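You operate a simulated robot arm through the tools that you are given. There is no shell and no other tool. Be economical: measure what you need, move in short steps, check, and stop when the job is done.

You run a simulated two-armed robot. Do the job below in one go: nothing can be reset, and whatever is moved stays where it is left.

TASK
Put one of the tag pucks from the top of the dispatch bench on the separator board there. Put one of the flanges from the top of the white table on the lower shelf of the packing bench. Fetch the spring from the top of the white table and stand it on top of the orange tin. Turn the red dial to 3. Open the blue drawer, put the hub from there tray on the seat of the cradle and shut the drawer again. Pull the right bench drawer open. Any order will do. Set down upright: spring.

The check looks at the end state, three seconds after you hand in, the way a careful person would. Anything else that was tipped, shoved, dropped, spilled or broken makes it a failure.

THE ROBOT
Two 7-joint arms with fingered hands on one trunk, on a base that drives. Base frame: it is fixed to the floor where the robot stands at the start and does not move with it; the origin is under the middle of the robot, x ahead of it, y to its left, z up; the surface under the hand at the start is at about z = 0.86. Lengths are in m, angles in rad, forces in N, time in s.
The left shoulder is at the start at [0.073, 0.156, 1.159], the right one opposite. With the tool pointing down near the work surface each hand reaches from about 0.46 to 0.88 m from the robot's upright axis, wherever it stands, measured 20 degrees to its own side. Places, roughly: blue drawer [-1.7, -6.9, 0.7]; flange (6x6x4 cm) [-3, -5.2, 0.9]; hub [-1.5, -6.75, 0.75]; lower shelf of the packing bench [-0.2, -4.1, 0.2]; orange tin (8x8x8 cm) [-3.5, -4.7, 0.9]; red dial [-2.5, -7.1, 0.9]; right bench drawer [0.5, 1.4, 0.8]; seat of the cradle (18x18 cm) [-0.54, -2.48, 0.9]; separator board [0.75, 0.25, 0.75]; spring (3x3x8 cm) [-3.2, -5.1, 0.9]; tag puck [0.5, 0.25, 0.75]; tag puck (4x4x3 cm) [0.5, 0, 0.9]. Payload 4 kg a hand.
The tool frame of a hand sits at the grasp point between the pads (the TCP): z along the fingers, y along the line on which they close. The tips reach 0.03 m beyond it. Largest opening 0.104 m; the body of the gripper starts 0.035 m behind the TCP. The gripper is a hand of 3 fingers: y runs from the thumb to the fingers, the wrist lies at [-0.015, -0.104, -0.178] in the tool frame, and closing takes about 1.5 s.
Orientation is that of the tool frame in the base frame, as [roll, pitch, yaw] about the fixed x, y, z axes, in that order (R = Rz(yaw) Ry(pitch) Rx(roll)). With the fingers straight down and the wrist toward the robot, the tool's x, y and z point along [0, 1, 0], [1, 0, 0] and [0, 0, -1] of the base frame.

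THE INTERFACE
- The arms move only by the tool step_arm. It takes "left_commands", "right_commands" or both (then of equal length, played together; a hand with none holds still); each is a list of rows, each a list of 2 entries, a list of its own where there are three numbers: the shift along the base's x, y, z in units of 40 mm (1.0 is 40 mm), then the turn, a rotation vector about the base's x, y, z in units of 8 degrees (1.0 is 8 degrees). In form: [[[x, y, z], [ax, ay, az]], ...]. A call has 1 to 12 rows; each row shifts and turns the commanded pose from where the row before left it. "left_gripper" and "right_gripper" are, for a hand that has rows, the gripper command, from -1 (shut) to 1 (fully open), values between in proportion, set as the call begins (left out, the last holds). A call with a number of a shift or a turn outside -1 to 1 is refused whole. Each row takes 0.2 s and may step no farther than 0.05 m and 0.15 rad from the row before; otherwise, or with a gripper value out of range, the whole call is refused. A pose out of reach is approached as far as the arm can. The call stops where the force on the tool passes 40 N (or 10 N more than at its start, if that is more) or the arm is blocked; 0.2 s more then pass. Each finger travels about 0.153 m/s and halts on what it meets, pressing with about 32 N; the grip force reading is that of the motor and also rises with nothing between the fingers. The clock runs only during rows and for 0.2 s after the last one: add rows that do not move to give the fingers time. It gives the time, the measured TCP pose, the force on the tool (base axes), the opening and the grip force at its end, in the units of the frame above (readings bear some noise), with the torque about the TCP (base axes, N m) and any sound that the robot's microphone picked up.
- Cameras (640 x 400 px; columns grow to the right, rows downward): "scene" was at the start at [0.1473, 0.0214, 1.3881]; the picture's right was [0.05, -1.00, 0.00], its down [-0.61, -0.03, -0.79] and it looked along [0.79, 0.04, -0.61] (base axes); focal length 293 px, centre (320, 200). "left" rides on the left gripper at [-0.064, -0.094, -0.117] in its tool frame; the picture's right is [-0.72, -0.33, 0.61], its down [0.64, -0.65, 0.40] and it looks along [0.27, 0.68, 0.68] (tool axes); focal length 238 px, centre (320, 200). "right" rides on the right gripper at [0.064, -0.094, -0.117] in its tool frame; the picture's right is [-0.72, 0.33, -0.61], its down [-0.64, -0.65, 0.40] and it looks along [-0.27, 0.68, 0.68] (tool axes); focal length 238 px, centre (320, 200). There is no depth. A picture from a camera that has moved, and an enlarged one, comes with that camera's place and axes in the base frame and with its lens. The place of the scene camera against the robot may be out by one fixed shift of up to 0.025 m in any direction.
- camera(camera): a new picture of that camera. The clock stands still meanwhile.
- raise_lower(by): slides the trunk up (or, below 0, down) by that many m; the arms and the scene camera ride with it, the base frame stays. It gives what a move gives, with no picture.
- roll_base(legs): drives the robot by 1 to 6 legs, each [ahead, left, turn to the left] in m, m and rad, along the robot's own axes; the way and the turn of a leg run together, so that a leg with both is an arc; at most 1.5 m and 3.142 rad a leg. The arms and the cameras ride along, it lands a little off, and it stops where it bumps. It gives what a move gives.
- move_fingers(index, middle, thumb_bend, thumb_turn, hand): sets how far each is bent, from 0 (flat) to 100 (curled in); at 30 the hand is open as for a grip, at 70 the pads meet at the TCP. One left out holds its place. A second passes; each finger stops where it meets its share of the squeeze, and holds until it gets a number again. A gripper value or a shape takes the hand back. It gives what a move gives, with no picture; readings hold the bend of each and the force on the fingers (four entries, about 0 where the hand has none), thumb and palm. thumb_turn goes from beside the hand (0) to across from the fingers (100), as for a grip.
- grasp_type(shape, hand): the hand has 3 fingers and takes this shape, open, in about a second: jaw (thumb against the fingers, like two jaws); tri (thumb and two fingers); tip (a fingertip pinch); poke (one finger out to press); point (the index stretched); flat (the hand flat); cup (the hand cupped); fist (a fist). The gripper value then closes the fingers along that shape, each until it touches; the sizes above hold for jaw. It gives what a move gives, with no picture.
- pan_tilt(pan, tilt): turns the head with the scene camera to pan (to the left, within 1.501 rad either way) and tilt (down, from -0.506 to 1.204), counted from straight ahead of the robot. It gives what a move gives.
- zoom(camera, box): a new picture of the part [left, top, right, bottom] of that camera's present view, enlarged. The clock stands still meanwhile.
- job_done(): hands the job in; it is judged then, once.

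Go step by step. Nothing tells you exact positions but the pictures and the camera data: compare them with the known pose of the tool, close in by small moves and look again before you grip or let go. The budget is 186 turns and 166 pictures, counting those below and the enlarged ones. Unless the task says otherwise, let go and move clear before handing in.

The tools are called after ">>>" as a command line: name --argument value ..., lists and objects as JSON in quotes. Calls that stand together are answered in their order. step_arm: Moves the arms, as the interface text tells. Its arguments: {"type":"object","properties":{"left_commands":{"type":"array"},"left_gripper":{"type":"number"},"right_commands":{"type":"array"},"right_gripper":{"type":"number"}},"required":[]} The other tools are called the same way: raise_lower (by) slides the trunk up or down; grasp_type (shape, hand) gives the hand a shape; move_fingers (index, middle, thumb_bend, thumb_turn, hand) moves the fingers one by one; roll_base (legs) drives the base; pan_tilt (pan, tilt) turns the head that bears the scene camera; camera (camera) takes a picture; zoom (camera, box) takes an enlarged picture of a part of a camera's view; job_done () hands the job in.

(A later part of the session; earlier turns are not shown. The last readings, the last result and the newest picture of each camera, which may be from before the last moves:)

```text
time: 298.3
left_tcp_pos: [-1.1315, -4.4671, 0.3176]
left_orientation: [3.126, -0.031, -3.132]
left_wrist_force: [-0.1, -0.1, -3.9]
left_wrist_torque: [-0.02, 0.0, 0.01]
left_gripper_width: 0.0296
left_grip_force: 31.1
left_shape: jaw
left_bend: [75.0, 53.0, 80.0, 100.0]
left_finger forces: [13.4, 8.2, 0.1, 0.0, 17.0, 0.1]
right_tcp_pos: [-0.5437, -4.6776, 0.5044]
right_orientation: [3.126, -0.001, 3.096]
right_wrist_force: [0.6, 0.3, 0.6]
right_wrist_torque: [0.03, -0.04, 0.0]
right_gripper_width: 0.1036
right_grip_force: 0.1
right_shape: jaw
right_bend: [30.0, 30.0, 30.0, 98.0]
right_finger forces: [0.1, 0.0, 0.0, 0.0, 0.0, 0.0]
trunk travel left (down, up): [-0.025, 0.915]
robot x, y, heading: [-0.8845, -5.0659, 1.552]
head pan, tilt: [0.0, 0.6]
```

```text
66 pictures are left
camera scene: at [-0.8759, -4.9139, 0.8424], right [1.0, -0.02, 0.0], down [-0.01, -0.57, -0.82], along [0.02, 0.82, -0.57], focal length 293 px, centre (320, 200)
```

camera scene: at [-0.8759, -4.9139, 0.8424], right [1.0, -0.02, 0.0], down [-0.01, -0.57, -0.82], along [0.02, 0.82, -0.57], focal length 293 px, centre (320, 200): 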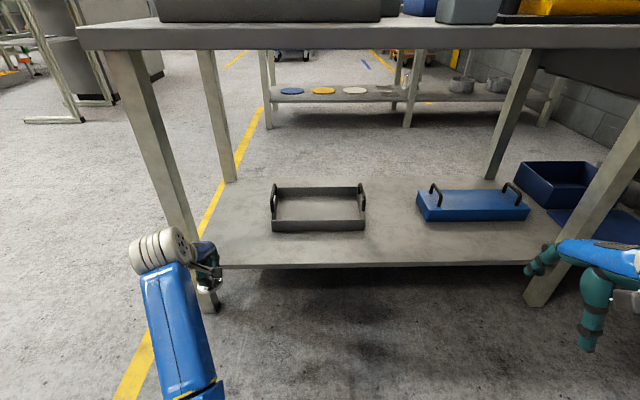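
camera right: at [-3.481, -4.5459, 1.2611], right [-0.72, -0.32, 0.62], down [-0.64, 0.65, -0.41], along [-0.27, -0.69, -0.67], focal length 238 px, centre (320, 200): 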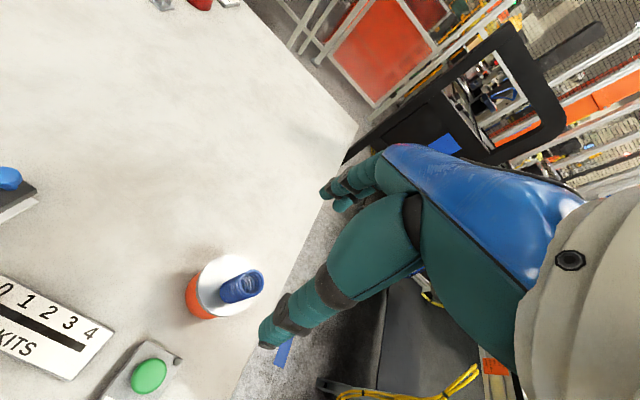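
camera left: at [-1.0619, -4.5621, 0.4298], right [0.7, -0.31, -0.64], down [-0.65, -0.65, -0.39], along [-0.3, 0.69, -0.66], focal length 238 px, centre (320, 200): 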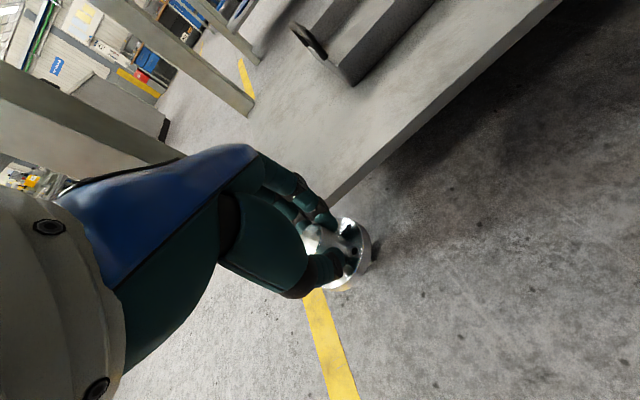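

The hand is just right of the leg. I'll shift 5 cm more to the right for clearance and drive in so the flange is over the front strip of the shelf.

>>> roll_base --legs '[[0, -0.05, 0], [0.23, 0, 0]]'

>>> camera --camera "left"

>>> camera --camera "scene"

```text
time: 300.5
left_tcp_pos: [-1.0786, -4.2408, 0.3178]
left_orientation: [3.124, -0.036, -3.129]
left_wrist_force: [-0.5, -0.3, -3.2]
left_wrist_torque: [-0.01, -0.02, -0.01]
left_gripper_width: 0.0297
left_grip_force: 32.2
left_shape: jaw
left_bend: [75.0, 53.0, 80.0, 100.0]
left_finger forces: [13.5, 8.2, 0.0, 0.0, 17.0, 0.0]
right_tcp_pos: [-0.4903, -4.4508, 0.5024]
right_orientation: [3.123, -0.003, 3.096]
right_wrist_force: [0.1, 0.0, -0.3]
right_wrist_torque: [0.01, -0.01, 0.0]
right_gripper_width: 0.1039
right_grip_force: 0.0
right_shape: jaw
right_bend: [30.0, 30.0, 30.0, 98.0]
right_finger forces: [0.0, 0.0, 0.1, 0.0, 0.0, 0.0]
trunk travel left (down, up): [-0.025, 0.915]
robot x, y, heading: [-0.8333, -4.8416, 1.553]
head pan, tilt: [0.0, 0.6]
```

```text
65 pictures are left
camera left: at [-1.0095, -4.3348, 0.4305], right [0.7, -0.31, -0.65], down [-0.65, -0.65, -0.39], along [-0.3, 0.69, -0.66], focal length 238 px, centre (320, 200)
```

left: 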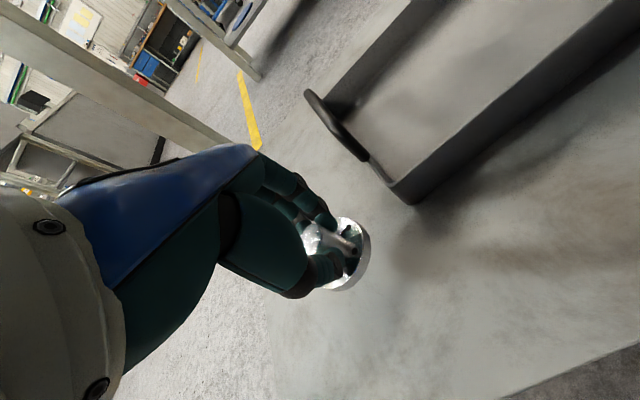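

```text
64 pictures are left
camera scene: at [-0.8215, -4.6863, 0.8424], right [1.0, -0.02, 0.0], down [-0.01, -0.57, -0.82], along [0.02, 0.82, -0.57], focal length 293 px, centre (320, 200)
```

scene: 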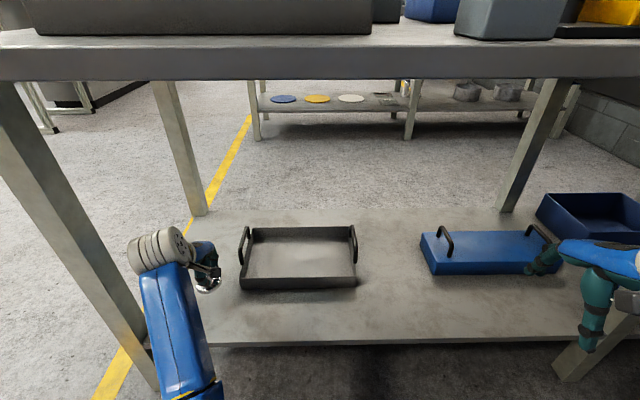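

The flange is above the shelf. I'll shift 4 cm left, away from the tray handle, and lower it.

>>> step_arm --left_commands '[[[-0.5, 0, -0.5], [0, 0, 0]], [[-0.5, 0, -0.5], [0, 0, 0]], [[0, 0, -0.7], [0, 0, 0]], [[0, 0, -0.4], [0, 0, 0]], [[0, 0, 0], [0, 0, 0]]]'

>>> camera --camera "left"

>>> zoom --camera "scene" --box '[110, 200, 290, 350]'

```text
time: 301.5
left_tcp_pos: [-1.1181, -4.2344, 0.2594]
left_orientation: [3.092, -0.041, -3.131]
left_wrist_force: [2.1, -8.0, 21.7]
left_wrist_torque: [-0.15, 0.01, 0.04]
left_gripper_width: 0.0319
left_grip_force: 32.0
left_shape: jaw
left_bend: [76.0, 53.0, 81.0, 100.0]
left_finger forces: [11.5, 7.4, 0.1, 0.0, 26.6, 0.0]
right_tcp_pos: [-0.4891, -4.4524, 0.5052]
right_orientation: [3.118, -0.003, 3.095]
right_wrist_force: [-0.7, -0.2, 0.0]
right_wrist_torque: [0.02, 0.01, 0.03]
right_gripper_width: 0.1038
right_grip_force: 0.1
right_shape: jaw
right_bend: [30.0, 30.0, 30.0, 98.0]
right_finger forces: [0.0, 0.0, 0.1, 0.1, 0.1, 0.0]
trunk travel left (down, up): [-0.025, 0.915]
robot x, y, heading: [-0.8359, -4.8439, 1.549]
head pan, tilt: [0.0, 0.6]
stopped in row 4 (left hand): the force on the tool passed its limit at 48 N (the readings are from after the stop); the commanded pose is now the measured one
```

```text
63 pictures are left
camera left: at [-1.047, -4.3335, 0.3679], right [0.7, -0.29, -0.66], down [-0.65, -0.64, -0.41], along [-0.3, 0.71, -0.63], focal length 238 px, centre (320, 200)
```

left: 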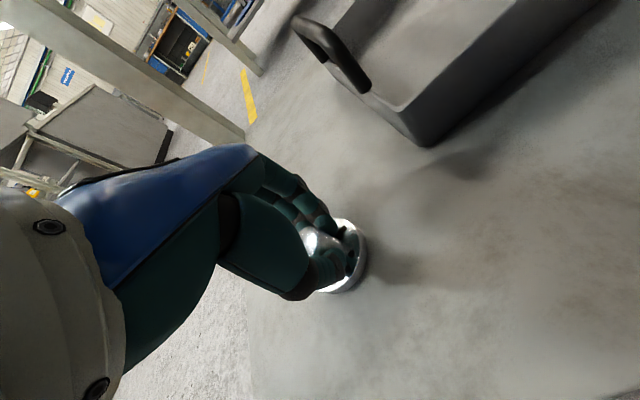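

```text
2.67 times, centred on (200, 275) of scene
camera zoom: at [-0.8198, -4.6894, 0.8434], right [1.0, -0.02, 0.0], down [-0.01, -0.56, -0.83], along [0.01, 0.83, -0.56], focal length 782 px, centre (640, 0)
```

zoom: 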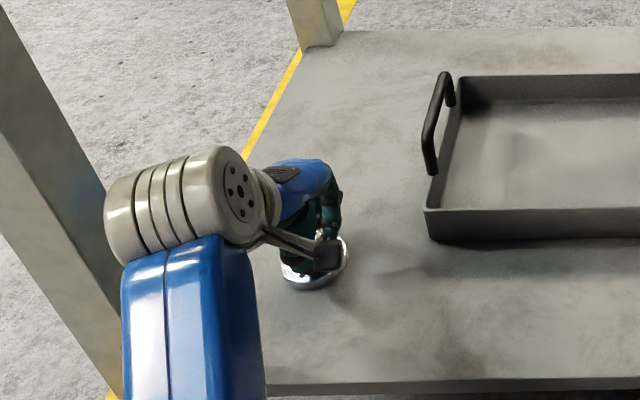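

The flange has touched the shelf. I'll relieve the pressure slightly, open, and lift out.

>>> step_arm --left_commands '[[[0, 0, 0.06], [0, 0, 0]], [[0, 0, 0], [0, 0, 0]]]'

>>> step_arm --left_commands '[[[0, 0, 0], [0, 0, 0]], [[0, 0, 0], [0, 0, 0]], [[0, 0, 0], [0, 0, 0]], [[0, 0, 0], [0, 0, 0]], [[0, 0, 0], [0, 0, 0]]]' --left_gripper 1

>>> camera --camera "left"

```text
time: 302.1
left_tcp_pos: [-1.117, -4.2366, 0.2595]
left_orientation: [3.097, -0.039, -3.128]
left_wrist_force: [0.9, -1.4, 22.0]
left_wrist_torque: [0.1, 0.04, -0.02]
left_gripper_width: 0.0316
left_grip_force: 32.1
left_shape: jaw
left_bend: [76.0, 52.0, 81.0, 100.0]
left_finger forces: [12.8, 9.0, 0.1, 0.0, 22.6, 0.1]
right_tcp_pos: [-0.4894, -4.4532, 0.5046]
right_orientation: [3.117, -0.002, 3.096]
right_wrist_force: [0.5, 0.2, 0.0]
right_wrist_torque: [0.01, 0.02, 0.0]
right_gripper_width: 0.1038
right_grip_force: 0.1
right_shape: jaw
right_bend: [30.0, 30.0, 30.0, 98.0]
right_finger forces: [0.1, 0.0, 0.0, 0.1, 0.0, 0.0]
trunk travel left (down, up): [-0.025, 0.915]
robot x, y, heading: [-0.8344, -4.8471, 1.551]
head pan, tilt: [0.0, 0.6]
```

```text
time: 303.3
left_tcp_pos: [-1.1161, -4.2365, 0.2546]
left_orientation: [3.103, -0.038, -3.131]
left_wrist_force: [-0.4, 0.0, -0.3]
left_wrist_torque: [0.01, -0.01, 0.0]
left_gripper_width: 0.1039
left_grip_force: 0.1
left_shape: jaw
left_bend: [30.0, 30.0, 30.0, 97.0]
left_finger forces: [0.1, 0.0, 0.1, 0.0, 0.0, 0.1]
right_tcp_pos: [-0.49, -4.4521, 0.5035]
right_orientation: [3.12, -0.002, 3.095]
right_wrist_force: [-0.2, -0.7, 0.4]
right_wrist_torque: [0.02, -0.02, -0.03]
right_gripper_width: 0.1038
right_grip_force: 0.0
right_shape: jaw
right_bend: [30.0, 30.0, 30.0, 98.0]
right_finger forces: [0.0, 0.0, 0.0, 0.0, 0.0, 0.0]
trunk travel left (down, up): [-0.025, 0.915]
robot x, y, heading: [-0.8326, -4.8445, 1.55]
head pan, tilt: [0.0, 0.6]
```

```text
61 pictures are left
camera left: at [-1.0472, -4.334, 0.365], right [0.7, -0.29, -0.65], down [-0.65, -0.64, -0.4], along [-0.3, 0.71, -0.64], focal length 238 px, centre (320, 200)
```

left: 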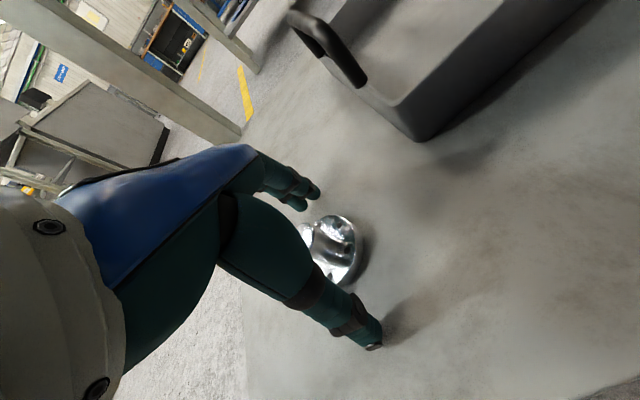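

The flange is released. I'll lift the hand out, back off, and raise the trunk.

>>> step_arm --left_commands '[[[0, 0, 0.6], [0, 0, 0]], [[0, 0, 0.6], [0, 0, 0]], [[0, 0, 0.6], [0, 0, 0]], [[0, 0, 0], [0, 0, 0]]]'

>>> roll_base --legs '[[-0.5, 0, 0]]'

>>> zoom --camera "scene" --box '[160, 120, 480, 320]'

>>> raise_lower --by 0.4

>>> raise_lower --by 0.15

```text
time: 304.3
left_tcp_pos: [-1.1161, -4.2363, 0.328]
left_orientation: [3.102, -0.038, -3.13]
left_wrist_force: [0.0, -0.5, -0.1]
left_wrist_torque: [-0.01, -0.02, 0.01]
left_gripper_width: 0.104
left_grip_force: 0.1
left_shape: jaw
left_bend: [30.0, 30.0, 30.0, 97.0]
left_finger forces: [0.0, 0.1, 0.0, 0.0, 0.0, 0.1]
right_tcp_pos: [-0.4892, -4.4517, 0.5047]
right_orientation: [3.121, -0.001, 3.097]
right_wrist_force: [0.3, 0.1, 0.1]
right_wrist_torque: [0.0, 0.0, 0.0]
right_gripper_width: 0.1037
right_grip_force: 0.0
right_shape: jaw
right_bend: [30.0, 30.0, 30.0, 98.0]
right_finger forces: [0.0, 0.0, 0.0, 0.0, 0.0, 0.0]
trunk travel left (down, up): [-0.025, 0.915]
robot x, y, heading: [-0.8299, -4.8432, 1.552]
head pan, tilt: [0.0, 0.6]
```

```text
time: 307.2
left_tcp_pos: [-1.1221, -4.7369, 0.3272]
left_orientation: [3.102, -0.038, -3.141]
left_wrist_force: [0.2, 0.2, -0.5]
left_wrist_torque: [0.0, 0.0, 0.0]
left_gripper_width: 0.1041
left_grip_force: 0.0
left_shape: jaw
left_bend: [30.0, 30.0, 30.0, 97.0]
left_finger forces: [0.0, 0.1, 0.1, 0.0, 0.0, 0.0]
right_tcp_pos: [-0.4976, -4.9587, 0.5048]
right_orientation: [3.12, -0.001, 3.082]
right_wrist_force: [0.1, 0.3, -0.1]
right_wrist_torque: [0.01, 0.0, -0.02]
right_gripper_width: 0.1037
right_grip_force: 0.2
right_shape: jaw
right_bend: [30.0, 30.0, 30.0, 98.0]
right_finger forces: [0.0, 0.0, 0.0, 0.1, 0.0, 0.2]
trunk travel left (down, up): [-0.025, 0.915]
robot x, y, heading: [-0.8448, -5.3443, 1.537]
head pan, tilt: [0.0, 0.6]
```

```text
2.00 times, centred on (320, 220) of scene
camera zoom: at [-0.8324, -5.1899, 0.8426], right [1.0, -0.03, 0.0], down [-0.02, -0.57, -0.82], along [0.02, 0.82, -0.57], focal length 586 px, centre (320, 160)
```

zoom: 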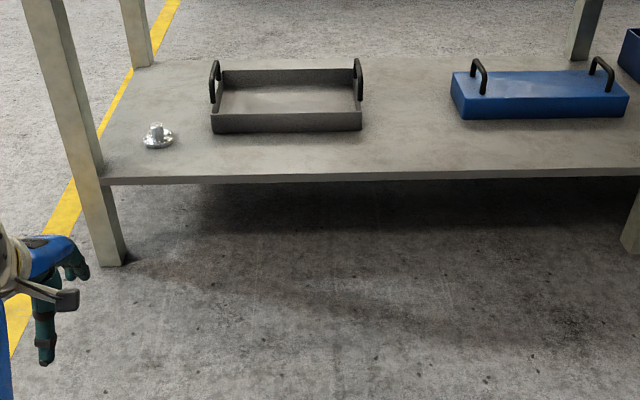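

```text
time: 311.1
left_tcp_pos: [-1.1223, -4.7376, 0.728]
left_orientation: [3.104, -0.038, 3.141]
left_wrist_force: [-0.1, 0.2, -0.5]
left_wrist_torque: [-0.01, -0.01, -0.03]
left_gripper_width: 0.1039
left_grip_force: 0.1
left_shape: jaw
left_bend: [30.0, 30.0, 30.0, 97.0]
left_finger forces: [0.1, 0.1, 0.1, 0.0, 0.0, 0.0]
right_tcp_pos: [-0.4966, -4.9585, 0.9051]
right_orientation: [3.119, 0.0, 3.085]
right_wrist_force: [-0.7, -0.2, -0.1]
right_wrist_torque: [0.0, 0.01, 0.01]
right_gripper_width: 0.1037
right_grip_force: 0.1
right_shape: jaw
right_bend: [30.0, 30.0, 30.0, 98.0]
right_finger forces: [0.1, 0.1, 0.0, 0.0, 0.0, 0.1]
trunk travel left (down, up): [-0.425, 0.515]
robot x, y, heading: [-0.8429, -5.3443, 1.537]
head pan, tilt: [0.0, 0.6]
```

```text
time: 312.8
left_tcp_pos: [-1.1216, -4.7358, 0.8772]
left_orientation: [3.105, -0.038, 3.14]
left_wrist_force: [0.2, 0.5, 0.0]
left_wrist_torque: [-0.01, 0.01, -0.02]
left_gripper_width: 0.1038
left_grip_force: 0.0
left_shape: jaw
left_bend: [30.0, 30.0, 30.0, 97.0]
left_finger forces: [0.1, 0.0, 0.0, 0.0, 0.1, 0.1]
right_tcp_pos: [-0.4971, -4.9582, 1.055]
right_orientation: [3.12, 0.0, 3.084]
right_wrist_force: [-0.9, 0.4, 0.0]
right_wrist_torque: [0.03, -0.03, 0.02]
right_gripper_width: 0.104
right_grip_force: 0.2
right_shape: jaw
right_bend: [30.0, 30.0, 30.0, 98.0]
right_finger forces: [0.0, 0.0, 0.0, 0.0, 0.0, 0.0]
trunk travel left (down, up): [-0.575, 0.365]
robot x, y, heading: [-0.8461, -5.35, 1.541]
head pan, tilt: [0.0, 0.6]
```

The flange stands upright on the shelf. Next I turn around to face the drawer bench to the south and look.

>>> roll_base --legs '[[-0.1, 0, 0], [0, 0, 1.56], [0, 0, 1.55], [0, -0.75, 0]]'

>>> pan_tilt --pan 0 --tilt 0.5

>>> camera --camera "scene"

```text
time: 325.2
left_tcp_pos: [-1.3552, -6.0102, 0.8768]
left_orientation: [3.102, -0.036, -0.049]
left_wrist_force: [0.1, -0.1, -1.0]
left_wrist_torque: [0.05, -0.02, 0.0]
left_gripper_width: 0.1041
left_grip_force: 0.1
left_shape: jaw
left_bend: [30.0, 30.0, 30.0, 97.0]
left_finger forces: [0.0, 0.1, 0.0, 0.1, 0.0, 0.1]
right_tcp_pos: [-1.9683, -5.7564, 1.0564]
right_orientation: [3.119, 0.003, -0.106]
right_wrist_force: [-0.1, 0.3, -0.1]
right_wrist_torque: [-0.03, -0.01, 0.03]
right_gripper_width: 0.1039
right_grip_force: 0.0
right_shape: jaw
right_bend: [30.0, 30.0, 30.0, 98.0]
right_finger forces: [0.1, 0.1, 0.0, 0.0, 0.0, 0.0]
trunk travel left (down, up): [-0.575, 0.365]
robot x, y, heading: [-1.6038, -5.3838, -1.653]
head pan, tilt: [0.0, 0.6]
```

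```text
time: 325.9
left_tcp_pos: [-1.3557, -6.0089, 0.8784]
left_orientation: [3.102, -0.04, -0.049]
left_wrist_force: [-0.5, -0.1, 0.4]
left_wrist_torque: [0.0, 0.02, 0.0]
left_gripper_width: 0.1036
left_grip_force: 0.2
left_shape: jaw
left_bend: [30.0, 30.0, 30.0, 97.0]
left_finger forces: [0.0, 0.1, 0.0, 0.1, 0.0, 0.1]
right_tcp_pos: [-1.9705, -5.7553, 1.0561]
right_orientation: [3.119, 0.002, -0.105]
right_wrist_force: [0.0, 1.7, -0.2]
right_wrist_torque: [0.07, -0.03, 0.01]
right_gripper_width: 0.1036
right_grip_force: 0.1
right_shape: jaw
right_bend: [30.0, 30.0, 30.0, 98.0]
right_finger forces: [0.1, 0.0, 0.0, 0.0, 0.0, 0.0]
trunk travel left (down, up): [-0.575, 0.365]
robot x, y, heading: [-1.6028, -5.3882, -1.647]
head pan, tilt: [0.0, 0.499]
```

```text
59 pictures are left
camera scene: at [-1.6095, -5.5139, 1.4016], right [-1.0, 0.08, 0.0], down [0.04, 0.48, -0.88], along [-0.07, -0.87, -0.48], focal length 293 px, centre (320, 200)
```

scene: 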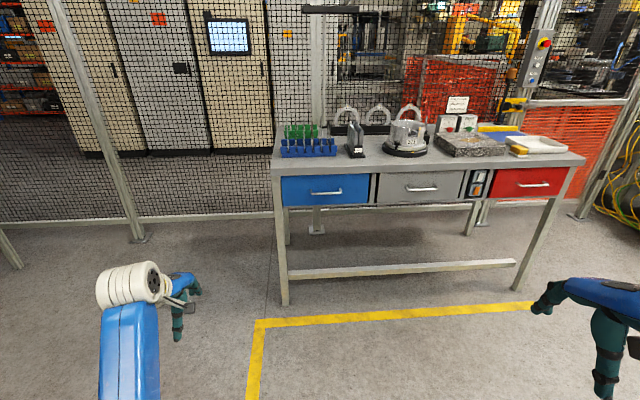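

I can see the blue, grey and red drawers. I'll zoom in to find the red dial and the handle.

>>> zoom --camera "scene" --box '[400, 80, 600, 205]'

>>> zoom --camera "scene" --box '[260, 90, 460, 215]'

```text
3.20 times, centred on (500, 142) of scene
camera zoom: at [-1.6095, -5.5139, 1.4016], right [-1.0, 0.08, 0.0], down [0.04, 0.48, -0.88], along [-0.07, -0.87, -0.48], focal length 938 px, centre (-256, 384)
```

zoom: 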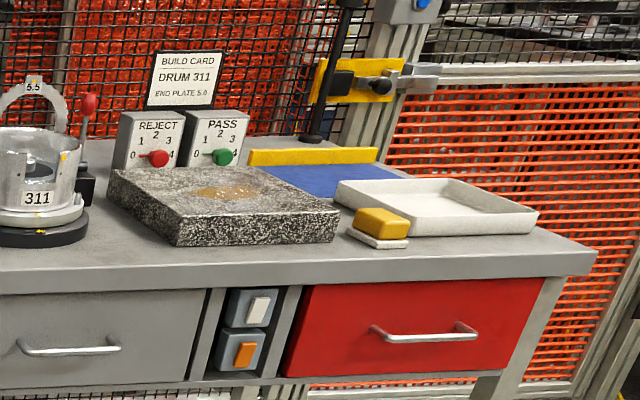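

```text
3.20 times, centred on (360, 152) of scene
camera zoom: at [-1.6095, -5.5139, 1.4016], right [-1.0, 0.08, 0.0], down [0.04, 0.48, -0.88], along [-0.07, -0.87, -0.48], focal length 938 px, centre (192, 352)
```

zoom: 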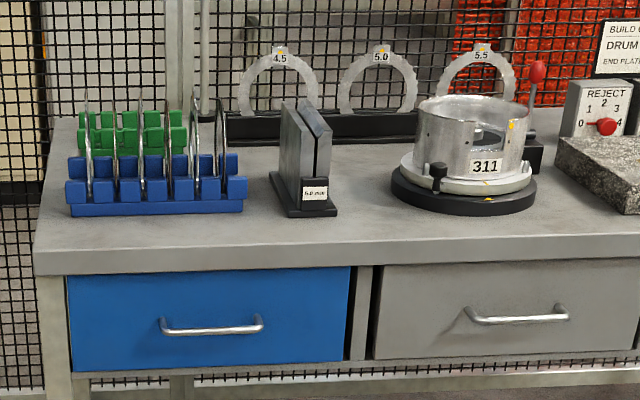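

The red REJECT dial is on a box face near (−2.47, −7.1, 0.95), currently pointing to 0. I'll open the blue drawer first: align the base, lower the trunk, and turn the left hand forward.

>>> roll_base --legs '[[0, 0, 0.08], [0.3, -0.22, 0]]'

>>> step_arm --left_commands '[[[0, 0.2, 0.9], [0, 0, 0]], [[0, 0.2, 0.9], [0, 0, 0]], [[0, 0.2, 0.9], [0, 0, 0]], [[0, 0.2, 0.9], [0, 0, 0]], [[0, 0.2, 0.9], [0, 0, 0]], [[0, 0.2, 0.9], [0, 0, 0]], [[0, 0, 0], [0, 0, 0]]]'

>>> raise_lower --by -0.3

>>> camera --camera "scene"

```text
time: 328.7
left_tcp_pos: [-1.5334, -6.2863, 0.8781]
left_orientation: [3.102, -0.038, 0.025]
left_wrist_force: [0.0, 0.0, 0.1]
left_wrist_torque: [0.02, -0.01, 0.0]
left_gripper_width: 0.1038
left_grip_force: 0.0
left_shape: jaw
left_bend: [30.0, 30.0, 30.0, 97.0]
left_finger forces: [0.0, 0.0, 0.0, 0.0, 0.0, 0.1]
right_tcp_pos: [-2.1634, -6.0785, 1.0555]
right_orientation: [3.118, 0.002, -0.034]
right_wrist_force: [0.4, 0.6, 0.2]
right_wrist_torque: [-0.02, 0.0, -0.01]
right_gripper_width: 0.1038
right_grip_force: 0.0
right_shape: jaw
right_bend: [30.0, 30.0, 30.0, 98.0]
right_finger forces: [0.0, 0.0, 0.1, 0.0, 0.0, 0.0]
trunk travel left (down, up): [-0.575, 0.365]
robot x, y, heading: [-1.8269, -5.6855, -1.575]
head pan, tilt: [0.0, 0.499]
```

```text
time: 330.3
left_tcp_pos: [-1.5351, -6.2382, 1.0934]
left_orientation: [3.102, -0.042, 0.026]
left_wrist_force: [-0.5, 0.5, 0.6]
left_wrist_torque: [0.04, -0.05, -0.02]
left_gripper_width: 0.1038
left_grip_force: 0.1
left_shape: jaw
left_bend: [30.0, 30.0, 30.0, 97.0]
left_finger forces: [0.0, 0.0, 0.0, 0.1, 0.0, 0.1]
right_tcp_pos: [-2.1674, -6.0772, 1.0557]
right_orientation: [3.116, -0.001, -0.034]
right_wrist_force: [-0.4, 0.0, -0.3]
right_wrist_torque: [0.06, 0.02, -0.01]
right_gripper_width: 0.1039
right_grip_force: 0.1
right_shape: jaw
right_bend: [30.0, 30.0, 30.0, 98.0]
right_finger forces: [0.0, 0.0, 0.0, 0.0, 0.0, 0.0]
trunk travel left (down, up): [-0.575, 0.365]
robot x, y, heading: [-1.827, -5.6843, -1.58]
head pan, tilt: [0.0, 0.499]
```

```text
time: 333.3
left_tcp_pos: [-1.5352, -6.2376, 0.794]
left_orientation: [3.101, -0.04, 0.024]
left_wrist_force: [-0.7, 1.0, 0.1]
left_wrist_torque: [0.02, -0.01, -0.03]
left_gripper_width: 0.104
left_grip_force: 0.1
left_shape: jaw
left_bend: [30.0, 30.0, 30.0, 97.0]
left_finger forces: [0.1, 0.1, 0.1, 0.1, 0.0, 0.0]
right_tcp_pos: [-2.1656, -6.0776, 0.7552]
right_orientation: [3.117, 0.001, -0.032]
right_wrist_force: [0.2, -0.4, -0.4]
right_wrist_torque: [0.0, 0.02, 0.01]
right_gripper_width: 0.1039
right_grip_force: 0.0
right_shape: jaw
right_bend: [30.0, 30.0, 30.0, 98.0]
right_finger forces: [0.0, 0.0, 0.1, 0.1, 0.1, 0.0]
trunk travel left (down, up): [-0.275, 0.665]
robot x, y, heading: [-1.8268, -5.6835, -1.577]
head pan, tilt: [0.0, 0.499]
```

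```text
56 pictures are left
camera scene: at [-1.8219, -5.8117, 1.1017], right [-1.0, 0.01, 0.0], down [0.0, 0.48, -0.88], along [-0.01, -0.88, -0.48], focal length 293 px, centre (320, 200)
```

scene: 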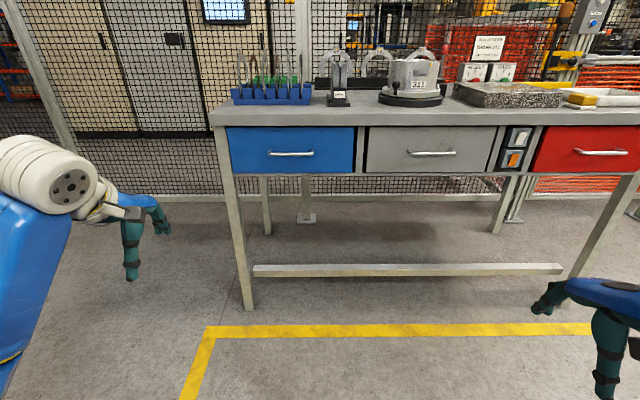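

The handle triangulates to about (−1.745, −6.706, 0.78). I'll turn the left hand to point forward and line it up.

>>> step_arm --left_commands '[[[-0.4, 0.1, 0], [-0.94, 0, 0]], [[-0.4, 0.1, 0], [-0.94, 0, 0]], [[-0.4, 0.1, 0], [-0.94, 0, 0]], [[-0.4, 0.1, 0], [-0.94, 0, 0]], [[-0.4, 0.1, 0], [-0.94, 0, 0]], [[-0.4, 0, 0], [-0.94, 0, 0]], [[-0.4, 0, 0], [-0.94, 0, 0]], [[-0.4, 0, 0], [-0.94, 0, 0]], [[-0.4, 0, 0], [-0.94, 0, 0]], [[-0.4, 0, 0], [-0.94, 0, 0]], [[-0.4, 0, 0], [-0.94, 0, 0]], [[-0.4, 0, 0], [-0.94, 0, 0]]]'

>>> camera --camera "left"

>>> camera --camera "scene"

```text
time: 335.9
left_tcp_pos: [-1.7159, -6.2147, 0.7814]
left_orientation: [1.57, -0.138, 0.025]
left_wrist_force: [-0.3, -0.9, -0.3]
left_wrist_torque: [0.0, 0.0, 0.02]
left_gripper_width: 0.104
left_grip_force: 0.0
left_shape: jaw
left_bend: [30.0, 30.0, 30.0, 98.0]
left_finger forces: [0.1, 0.1, 0.1, 0.0, 0.1, 0.0]
right_tcp_pos: [-2.1665, -6.0764, 0.7542]
right_orientation: [3.119, 0.001, -0.034]
right_wrist_force: [-0.1, -1.3, 0.1]
right_wrist_torque: [0.02, 0.04, 0.02]
right_gripper_width: 0.104
right_grip_force: 0.1
right_shape: jaw
right_bend: [30.0, 30.0, 30.0, 98.0]
right_finger forces: [0.1, 0.0, 0.0, 0.1, 0.0, 0.0]
trunk travel left (down, up): [-0.275, 0.665]
robot x, y, heading: [-1.8254, -5.6828, -1.574]
head pan, tilt: [0.0, 0.499]
stopped in row 12 (left hand): the arm was blocked; the commanded pose is now the measured one
```

```text
55 pictures are left
camera left: at [-1.7681, -6.0997, 0.6784], right [-0.65, -0.63, -0.42], down [0.73, -0.39, -0.56], along [0.19, -0.67, 0.71], focal length 238 px, centre (320, 200)
```

left: 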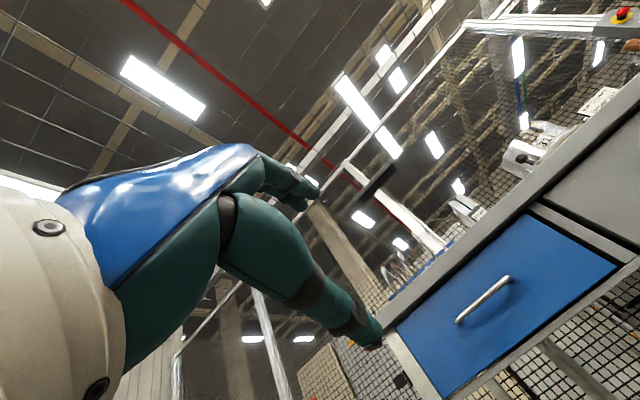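

```text
54 pictures are left
camera scene: at [-1.8232, -5.8111, 1.1012], right [-1.0, 0.01, 0.0], down [0.0, 0.48, -0.88], along [-0.01, -0.88, -0.48], focal length 293 px, centre (320, 200)
```

scene: 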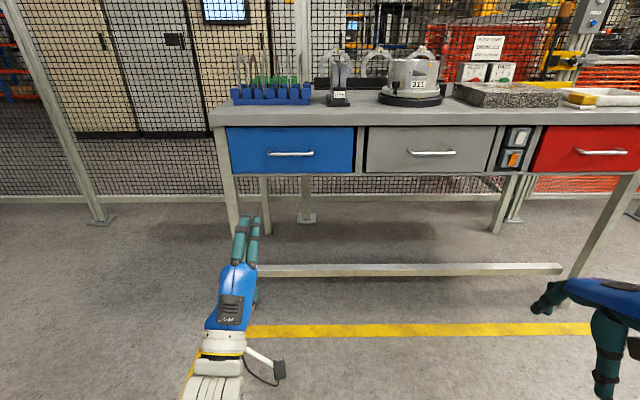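

The handle is at about (−1.748, −6.70, 0.775). I'll drive forward, partly close the fingers, and check the alignment.

>>> roll_base --legs '[[0.3, 0, 0]]'

>>> move_fingers --hand "left" --index 42 --middle 42 --thumb_bend 42

>>> step_arm --left_commands '[[[-0.5, -0.8, 0], [0, 0, 0]], [[-0.3, -0.8, 0], [0, 0, 0]], [[0, 0, 0], [0, 0, 0]]]'

>>> camera --camera "left"

>>> zoom --camera "scene" --box '[160, 120, 400, 270]'

```text
time: 338.0
left_tcp_pos: [-1.7148, -6.524, 0.7795]
left_orientation: [1.571, -0.138, 0.032]
left_wrist_force: [-0.1, 0.5, 1.0]
left_wrist_torque: [-0.04, -0.02, -0.05]
left_gripper_width: 0.104
left_grip_force: 0.1
left_shape: jaw
left_bend: [30.0, 30.0, 30.0, 98.0]
left_finger forces: [0.1, 0.1, 0.0, 0.1, 0.1, 0.1]
right_tcp_pos: [-2.1653, -6.3872, 0.7547]
right_orientation: [3.121, 0.001, -0.026]
right_wrist_force: [-0.4, -0.4, 0.4]
right_wrist_torque: [0.01, 0.0, -0.01]
right_gripper_width: 0.104
right_grip_force: 0.0
right_shape: jaw
right_bend: [30.0, 30.0, 30.0, 98.0]
right_finger forces: [0.0, 0.1, 0.0, 0.0, 0.0, 0.0]
trunk travel left (down, up): [-0.275, 0.665]
robot x, y, heading: [-1.8268, -5.9894, -1.573]
head pan, tilt: [0.0, 0.499]
```

```text
time: 339.0
left_tcp_pos: [-1.7148, -6.5228, 0.7818]
left_orientation: [1.57, -0.138, 0.027]
left_wrist_force: [0.0, -0.3, 0.7]
left_wrist_torque: [0.01, 0.0, 0.02]
left_gripper_width: 0.0733
left_grip_force: 0.1
left_shape: fingers
left_bend: [42.0, 42.0, 42.0, 98.0]
left_finger forces: [0.1, 0.0, 0.0, 0.1, 0.0, 0.0]
right_tcp_pos: [-2.1646, -6.3859, 0.7553]
right_orientation: [3.119, 0.0, -0.029]
right_wrist_force: [0.7, 0.8, 0.7]
right_wrist_torque: [0.03, 0.01, 0.02]
right_gripper_width: 0.1036
right_grip_force: 0.0
right_shape: jaw
right_bend: [30.0, 30.0, 30.0, 98.0]
right_finger forces: [0.0, 0.0, 0.0, 0.0, 0.1, 0.1]
trunk travel left (down, up): [-0.275, 0.665]
robot x, y, heading: [-1.8296, -5.9923, -1.577]
head pan, tilt: [0.0, 0.499]
```

```text
time: 339.8
left_tcp_pos: [-1.737, -6.5864, 0.7603]
left_orientation: [1.581, -0.221, 0.036]
left_wrist_force: [0.4, 0.1, -0.4]
left_wrist_torque: [0.0, -0.01, 0.01]
left_gripper_width: 0.0731
left_grip_force: 0.1
left_shape: fingers
left_bend: [42.0, 42.0, 42.0, 98.0]
left_finger forces: [0.1, 0.1, 0.1, 0.0, 0.0, 0.0]
right_tcp_pos: [-2.1653, -6.386, 0.7562]
right_orientation: [3.116, 0.0, -0.028]
right_wrist_force: [-0.8, 0.5, 0.3]
right_wrist_torque: [0.02, 0.01, -0.02]
right_gripper_width: 0.1036
right_grip_force: 0.0
right_shape: jaw
right_bend: [30.0, 30.0, 30.0, 98.0]
right_finger forces: [0.1, 0.0, 0.1, 0.1, 0.1, 0.0]
trunk travel left (down, up): [-0.275, 0.665]
robot x, y, heading: [-1.8311, -5.9925, -1.573]
head pan, tilt: [0.0, 0.499]
```

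```text
53 pictures are left
camera left: at [-1.7821, -6.469, 0.6566], right [-0.61, -0.63, -0.48], down [0.78, -0.37, -0.5], along [0.14, -0.68, 0.72], focal length 238 px, centre (320, 200)
```

left: 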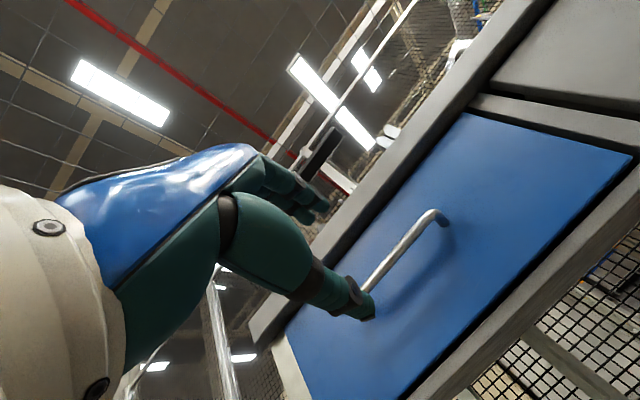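

```text
2.67 times, centred on (280, 195) of scene
camera zoom: at [-1.8242, -6.1189, 1.1017], right [-1.0, 0.0, 0.0], down [0.0, 0.48, -0.88], along [0.0, -0.88, -0.48], focal length 782 px, centre (427, 213)
```

zoom: 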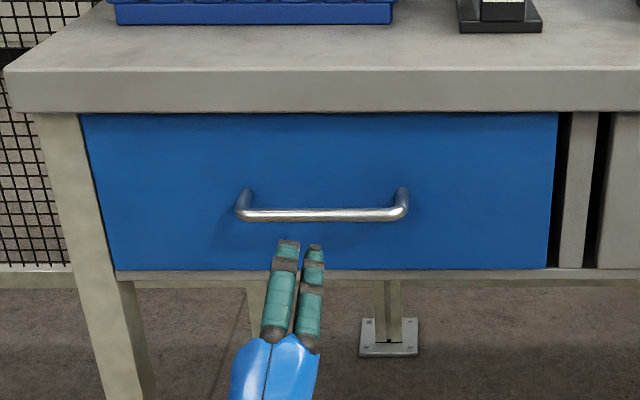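

The bar is level with the hand. I'll move in the last 9 cm and close.

>>> step_arm --left_commands '[[[-0.1, -0.7, 0.15], [0, 0, 0]], [[0, -0.7, 0.15], [0, 0, 0]], [[0, -0.6, 0.1], [0, 0, 0]], [[0, -0.3, 0], [0, 0, 0]], [[0, 0, 0], [0, 0, 0]]]'

>>> camera --camera "left"

>>> zoom --camera "scene" --box '[160, 120, 400, 270]'

```text
time: 341.0
left_tcp_pos: [-1.7311, -6.682, 0.792]
left_orientation: [1.56, -0.204, 0.059]
left_wrist_force: [0.5, -0.7, -0.1]
left_wrist_torque: [-0.02, 0.02, 0.04]
left_gripper_width: 0.0733
left_grip_force: 0.1
left_shape: fingers
left_bend: [42.0, 42.0, 42.0, 98.0]
left_finger forces: [0.0, 0.0, 0.1, 0.0, 0.0, 0.1]
right_tcp_pos: [-2.164, -6.386, 0.7558]
right_orientation: [3.117, 0.0, -0.028]
right_wrist_force: [0.6, 0.1, 0.4]
right_wrist_torque: [0.01, 0.03, 0.02]
right_gripper_width: 0.1037
right_grip_force: 0.1
right_shape: jaw
right_bend: [30.0, 30.0, 30.0, 98.0]
right_finger forces: [0.0, 0.0, 0.0, 0.1, 0.0, 0.1]
trunk travel left (down, up): [-0.275, 0.665]
robot x, y, heading: [-1.8278, -5.9925, -1.574]
head pan, tilt: [0.0, 0.499]
```

```text
51 pictures are left
camera left: at [-1.7802, -6.5695, 0.6855], right [-0.6, -0.65, -0.46], down [0.78, -0.37, -0.51], along [0.16, -0.66, 0.73], focal length 238 px, centre (320, 200)
```

left: 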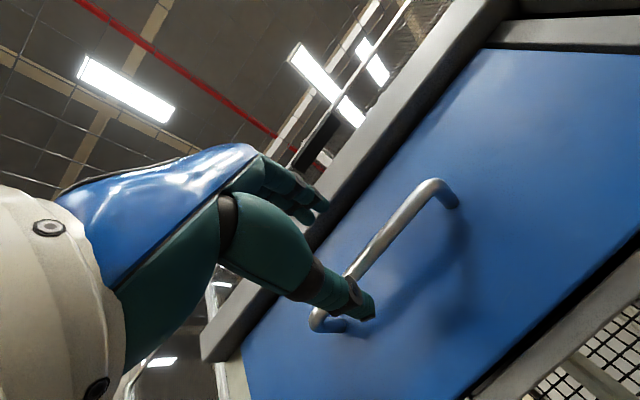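

```text
2.67 times, centred on (280, 195) of scene
camera zoom: at [-1.8243, -6.1195, 1.1016], right [-1.0, 0.0, 0.0], down [0.0, 0.48, -0.88], along [0.0, -0.88, -0.48], focal length 782 px, centre (427, 213)
```

zoom: 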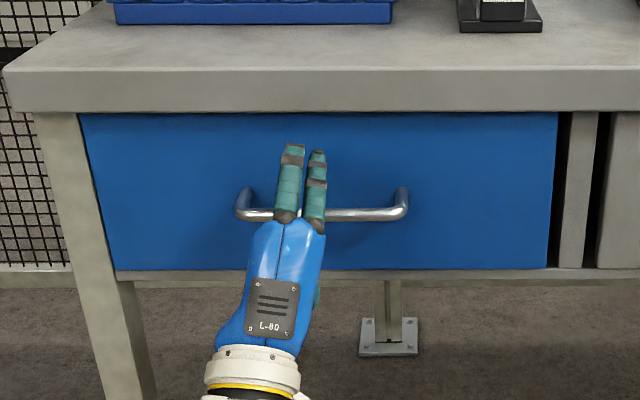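

The bar lies slightly below the hand's centre. I'll lower 2 cm, then close.

>>> step_arm --left_commands '[[[0, -0.1, -0.5], [0, 0, 0]], [[0, -0.2, 0], [0, 0, 0]], [[0, 0, 0], [0, 0, 0]]]'

>>> step_arm --left_commands '[[[0, 0, 0], [0, 0, 0]], [[0, 0, 0], [0, 0, 0]], [[0, 0, 0], [0, 0, 0]], [[0, 0, 0], [0, 0, 0]], [[0, 0, 0], [0, 0, 0]], [[0, 0, 0], [0, 0, 0]], [[0, 0, 0], [0, 0, 0]]]' --left_gripper -1

>>> camera --camera "left"

```text
time: 341.8
left_tcp_pos: [-1.7331, -6.6933, 0.7715]
left_orientation: [1.561, -0.194, 0.055]
left_wrist_force: [0.4, 0.5, -0.6]
left_wrist_torque: [0.0, 0.0, -0.02]
left_gripper_width: 0.0731
left_grip_force: 0.0
left_shape: fingers
left_bend: [42.0, 42.0, 42.0, 98.0]
left_finger forces: [0.1, 0.0, 0.0, 0.0, 0.1, 0.0]
right_tcp_pos: [-2.1658, -6.3855, 0.7543]
right_orientation: [3.118, 0.001, -0.029]
right_wrist_force: [0.6, 0.0, 0.6]
right_wrist_torque: [0.0, -0.05, 0.01]
right_gripper_width: 0.104
right_grip_force: 0.1
right_shape: jaw
right_bend: [30.0, 30.0, 30.0, 98.0]
right_finger forces: [0.0, 0.0, 0.0, 0.0, 0.0, 0.0]
trunk travel left (down, up): [-0.275, 0.665]
robot x, y, heading: [-1.8295, -5.9932, -1.57]
head pan, tilt: [0.0, 0.499]
```

```text
time: 343.4
left_tcp_pos: [-1.733, -6.6928, 0.7739]
left_orientation: [1.558, -0.19, 0.056]
left_wrist_force: [-0.4, 22.6, -14.0]
left_wrist_torque: [0.41, 0.12, 0.04]
left_gripper_width: 0.001
left_grip_force: 31.8
left_shape: jaw
left_bend: [72.0, 70.0, 70.0, 100.0]
left_finger forces: [13.7, 7.7, 0.1, 0.0, 41.0, 0.1]
right_tcp_pos: [-2.1655, -6.3844, 0.7564]
right_orientation: [3.116, 0.003, -0.028]
right_wrist_force: [0.1, -0.8, -0.8]
right_wrist_torque: [0.01, -0.03, 0.01]
right_gripper_width: 0.104
right_grip_force: 0.0
right_shape: jaw
right_bend: [30.0, 30.0, 30.0, 98.0]
right_finger forces: [0.1, 0.0, 0.0, 0.0, 0.0, 0.0]
trunk travel left (down, up): [-0.275, 0.665]
robot x, y, heading: [-1.8289, -5.9905, -1.575]
head pan, tilt: [0.0, 0.499]
```

```text
49 pictures are left
camera left: at [-1.7824, -6.5798, 0.6682], right [-0.61, -0.65, -0.45], down [0.77, -0.37, -0.51], along [0.17, -0.66, 0.73], focal length 238 px, centre (320, 200)
```

left: 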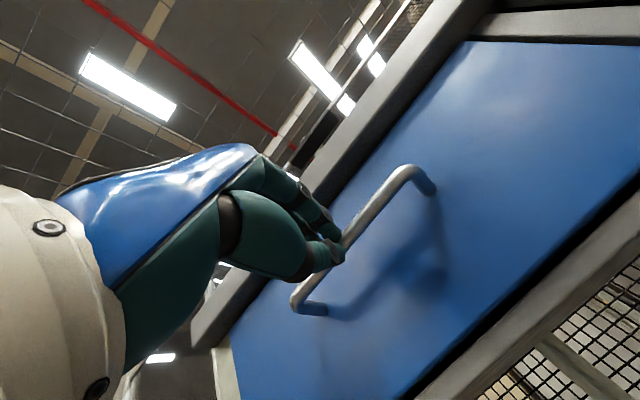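

Only the fingertips are on the bar. I'll reopen, advance 3 cm, and grip deeper.

>>> move_fingers --hand "left" --index 42 --middle 42 --thumb_bend 42

>>> step_arm --left_commands '[[[0, -0.4, 0], [0, 0, 0]], [[0, -0.35, 0], [0, 0, 0]], [[0, 0, 0], [0, 0, 0]]]'

>>> step_arm --left_commands '[[[0, 0, 0], [0, 0, 0]], [[0, 0, 0], [0, 0, 0]], [[0, 0, 0], [0, 0, 0]], [[0, 0, 0], [0, 0, 0]], [[0, 0, 0], [0, 0, 0]], [[0, 0, 0], [0, 0, 0]], [[0, 0, 0], [0, 0, 0]]]' --left_gripper -1

>>> camera --camera "left"

```text
time: 344.4
left_tcp_pos: [-1.7324, -6.6938, 0.7756]
left_orientation: [1.556, -0.19, 0.054]
left_wrist_force: [-0.7, -0.7, -0.9]
left_wrist_torque: [0.02, 0.02, 0.01]
left_gripper_width: 0.072
left_grip_force: 0.0
left_shape: fingers
left_bend: [42.0, 42.0, 42.0, 100.0]
left_finger forces: [0.0, 0.1, 0.0, 0.0, 0.0, 0.0]
right_tcp_pos: [-2.1655, -6.3862, 0.7559]
right_orientation: [3.118, 0.0, -0.029]
right_wrist_force: [0.2, -0.6, 1.0]
right_wrist_torque: [-0.04, 0.0, -0.01]
right_gripper_width: 0.1038
right_grip_force: 0.1
right_shape: jaw
right_bend: [30.0, 30.0, 30.0, 98.0]
right_finger forces: [0.0, 0.1, 0.0, 0.0, 0.1, 0.0]
trunk travel left (down, up): [-0.275, 0.665]
robot x, y, heading: [-1.8304, -5.9895, -1.572]
head pan, tilt: [0.0, 0.499]
```

```text
time: 345.2
left_tcp_pos: [-1.747, -6.7227, 0.777]
left_orientation: [1.567, -0.146, 0.036]
left_wrist_force: [0.4, -0.6, 0.0]
left_wrist_torque: [-0.03, 0.02, -0.01]
left_gripper_width: 0.072
left_grip_force: 0.1
left_shape: fingers
left_bend: [42.0, 42.0, 42.0, 100.0]
left_finger forces: [0.0, 0.0, 0.1, 0.1, 0.0, 0.0]
right_tcp_pos: [-2.1651, -6.3868, 0.7545]
right_orientation: [3.119, 0.0, -0.028]
right_wrist_force: [0.4, 0.2, -0.3]
right_wrist_torque: [0.01, -0.05, -0.01]
right_gripper_width: 0.1038
right_grip_force: 0.0
right_shape: jaw
right_bend: [30.0, 30.0, 30.0, 98.0]
right_finger forces: [0.1, 0.0, 0.0, 0.0, 0.0, 0.0]
trunk travel left (down, up): [-0.275, 0.665]
robot x, y, heading: [-1.8345, -5.9896, -1.575]
head pan, tilt: [0.0, 0.499]
```

```text
time: 346.8
left_tcp_pos: [-1.7453, -6.7229, 0.7764]
left_orientation: [1.567, -0.146, 0.036]
left_wrist_force: [-0.9, -1.5, -5.6]
left_wrist_torque: [-0.01, 0.03, -0.02]
left_gripper_width: 0.0002
left_grip_force: 31.8
left_shape: jaw
left_bend: [70.0, 70.0, 72.0, 100.0]
left_finger forces: [3.2, 0.0, 0.0, 0.1, 6.5, 0.1]
right_tcp_pos: [-2.1659, -6.3859, 0.7549]
right_orientation: [3.118, 0.001, -0.029]
right_wrist_force: [0.8, -0.3, 0.1]
right_wrist_torque: [0.02, 0.01, 0.01]
right_gripper_width: 0.1037
right_grip_force: 0.0
right_shape: jaw
right_bend: [30.0, 30.0, 30.0, 98.0]
right_finger forces: [0.0, 0.0, 0.1, 0.0, 0.1, 0.0]
trunk travel left (down, up): [-0.275, 0.665]
robot x, y, heading: [-1.8302, -5.9912, -1.574]
head pan, tilt: [0.0, 0.499]
```

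```text
48 pictures are left
camera left: at [-1.7985, -6.6076, 0.6735], right [-0.64, -0.64, -0.43], down [0.74, -0.38, -0.55], along [0.19, -0.67, 0.72], focal length 238 px, centre (320, 200)
```

left: 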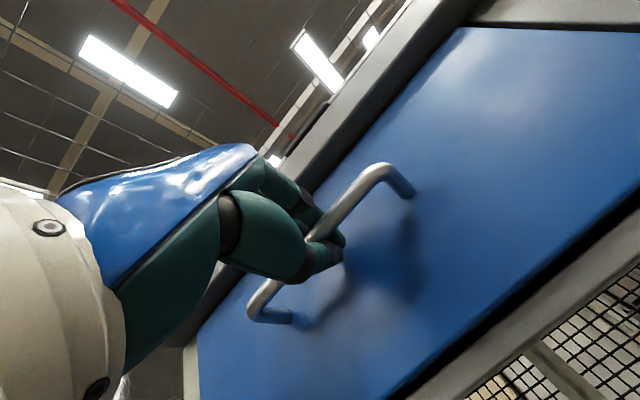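

The hand has closed behind the bar like a hook. I'll pull by backing the base.

>>> roll_base --legs '[[-0.12, 0, 0]]'

>>> roll_base --legs '[[-0.17, 0, 0]]'

>>> camera --camera "scene"

```text
time: 348.0
left_tcp_pos: [-1.7465, -6.601, 0.7769]
left_orientation: [1.568, -0.149, 0.035]
left_wrist_force: [0.4, -0.1, -6.0]
left_wrist_torque: [0.03, 0.06, 0.01]
left_gripper_width: 0.0
left_grip_force: 32.2
left_shape: jaw
left_bend: [70.0, 70.0, 73.0, 100.0]
left_finger forces: [2.6, 0.0, 0.0, 0.1, 5.9, 0.0]
right_tcp_pos: [-2.1648, -6.2654, 0.7541]
right_orientation: [3.118, 0.003, -0.031]
right_wrist_force: [-0.3, -0.4, -0.4]
right_wrist_torque: [-0.03, 0.02, 0.0]
right_gripper_width: 0.1035
right_grip_force: 0.1
right_shape: jaw
right_bend: [30.0, 30.0, 30.0, 98.0]
right_finger forces: [0.0, 0.1, 0.0, 0.0, 0.0, 0.0]
trunk travel left (down, up): [-0.275, 0.665]
robot x, y, heading: [-1.8318, -5.8687, -1.578]
head pan, tilt: [0.0, 0.499]
```

```text
time: 349.5
left_tcp_pos: [-1.7443, -6.4269, 0.7753]
left_orientation: [1.569, -0.151, 0.038]
left_wrist_force: [-6.3, 1.2, -8.1]
left_wrist_torque: [0.0, 0.06, -0.01]
left_gripper_width: 0.0
left_grip_force: 32.5
left_shape: jaw
left_bend: [70.0, 70.0, 73.0, 100.0]
left_finger forces: [1.9, 0.0, 0.0, 0.1, 7.0, 0.0]
right_tcp_pos: [-2.1641, -6.093, 0.7553]
right_orientation: [3.115, 0.003, -0.026]
right_wrist_force: [0.3, -0.1, 0.2]
right_wrist_torque: [0.01, 0.01, 0.0]
right_gripper_width: 0.1039
right_grip_force: 0.1
right_shape: jaw
right_bend: [30.0, 30.0, 30.0, 98.0]
right_finger forces: [0.0, 0.0, 0.0, 0.0, 0.0, 0.1]
trunk travel left (down, up): [-0.275, 0.665]
robot x, y, heading: [-1.8293, -5.7031, -1.571]
head pan, tilt: [0.0, 0.499]
```

```text
47 pictures are left
camera scene: at [-1.8245, -5.8271, 1.1014], right [-1.0, 0.0, 0.0], down [0.0, 0.48, -0.88], along [0.0, -0.88, -0.48], focal length 293 px, centre (320, 200)
```

scene: 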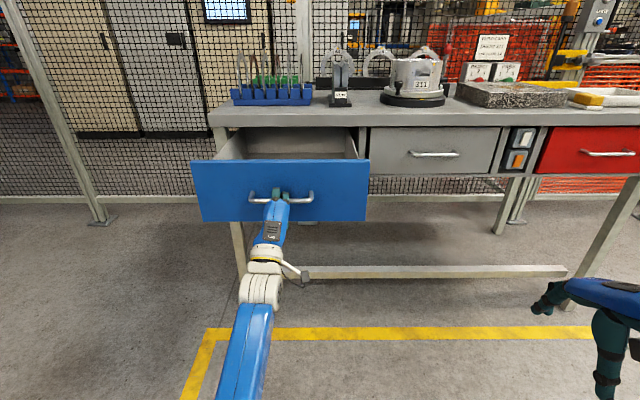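

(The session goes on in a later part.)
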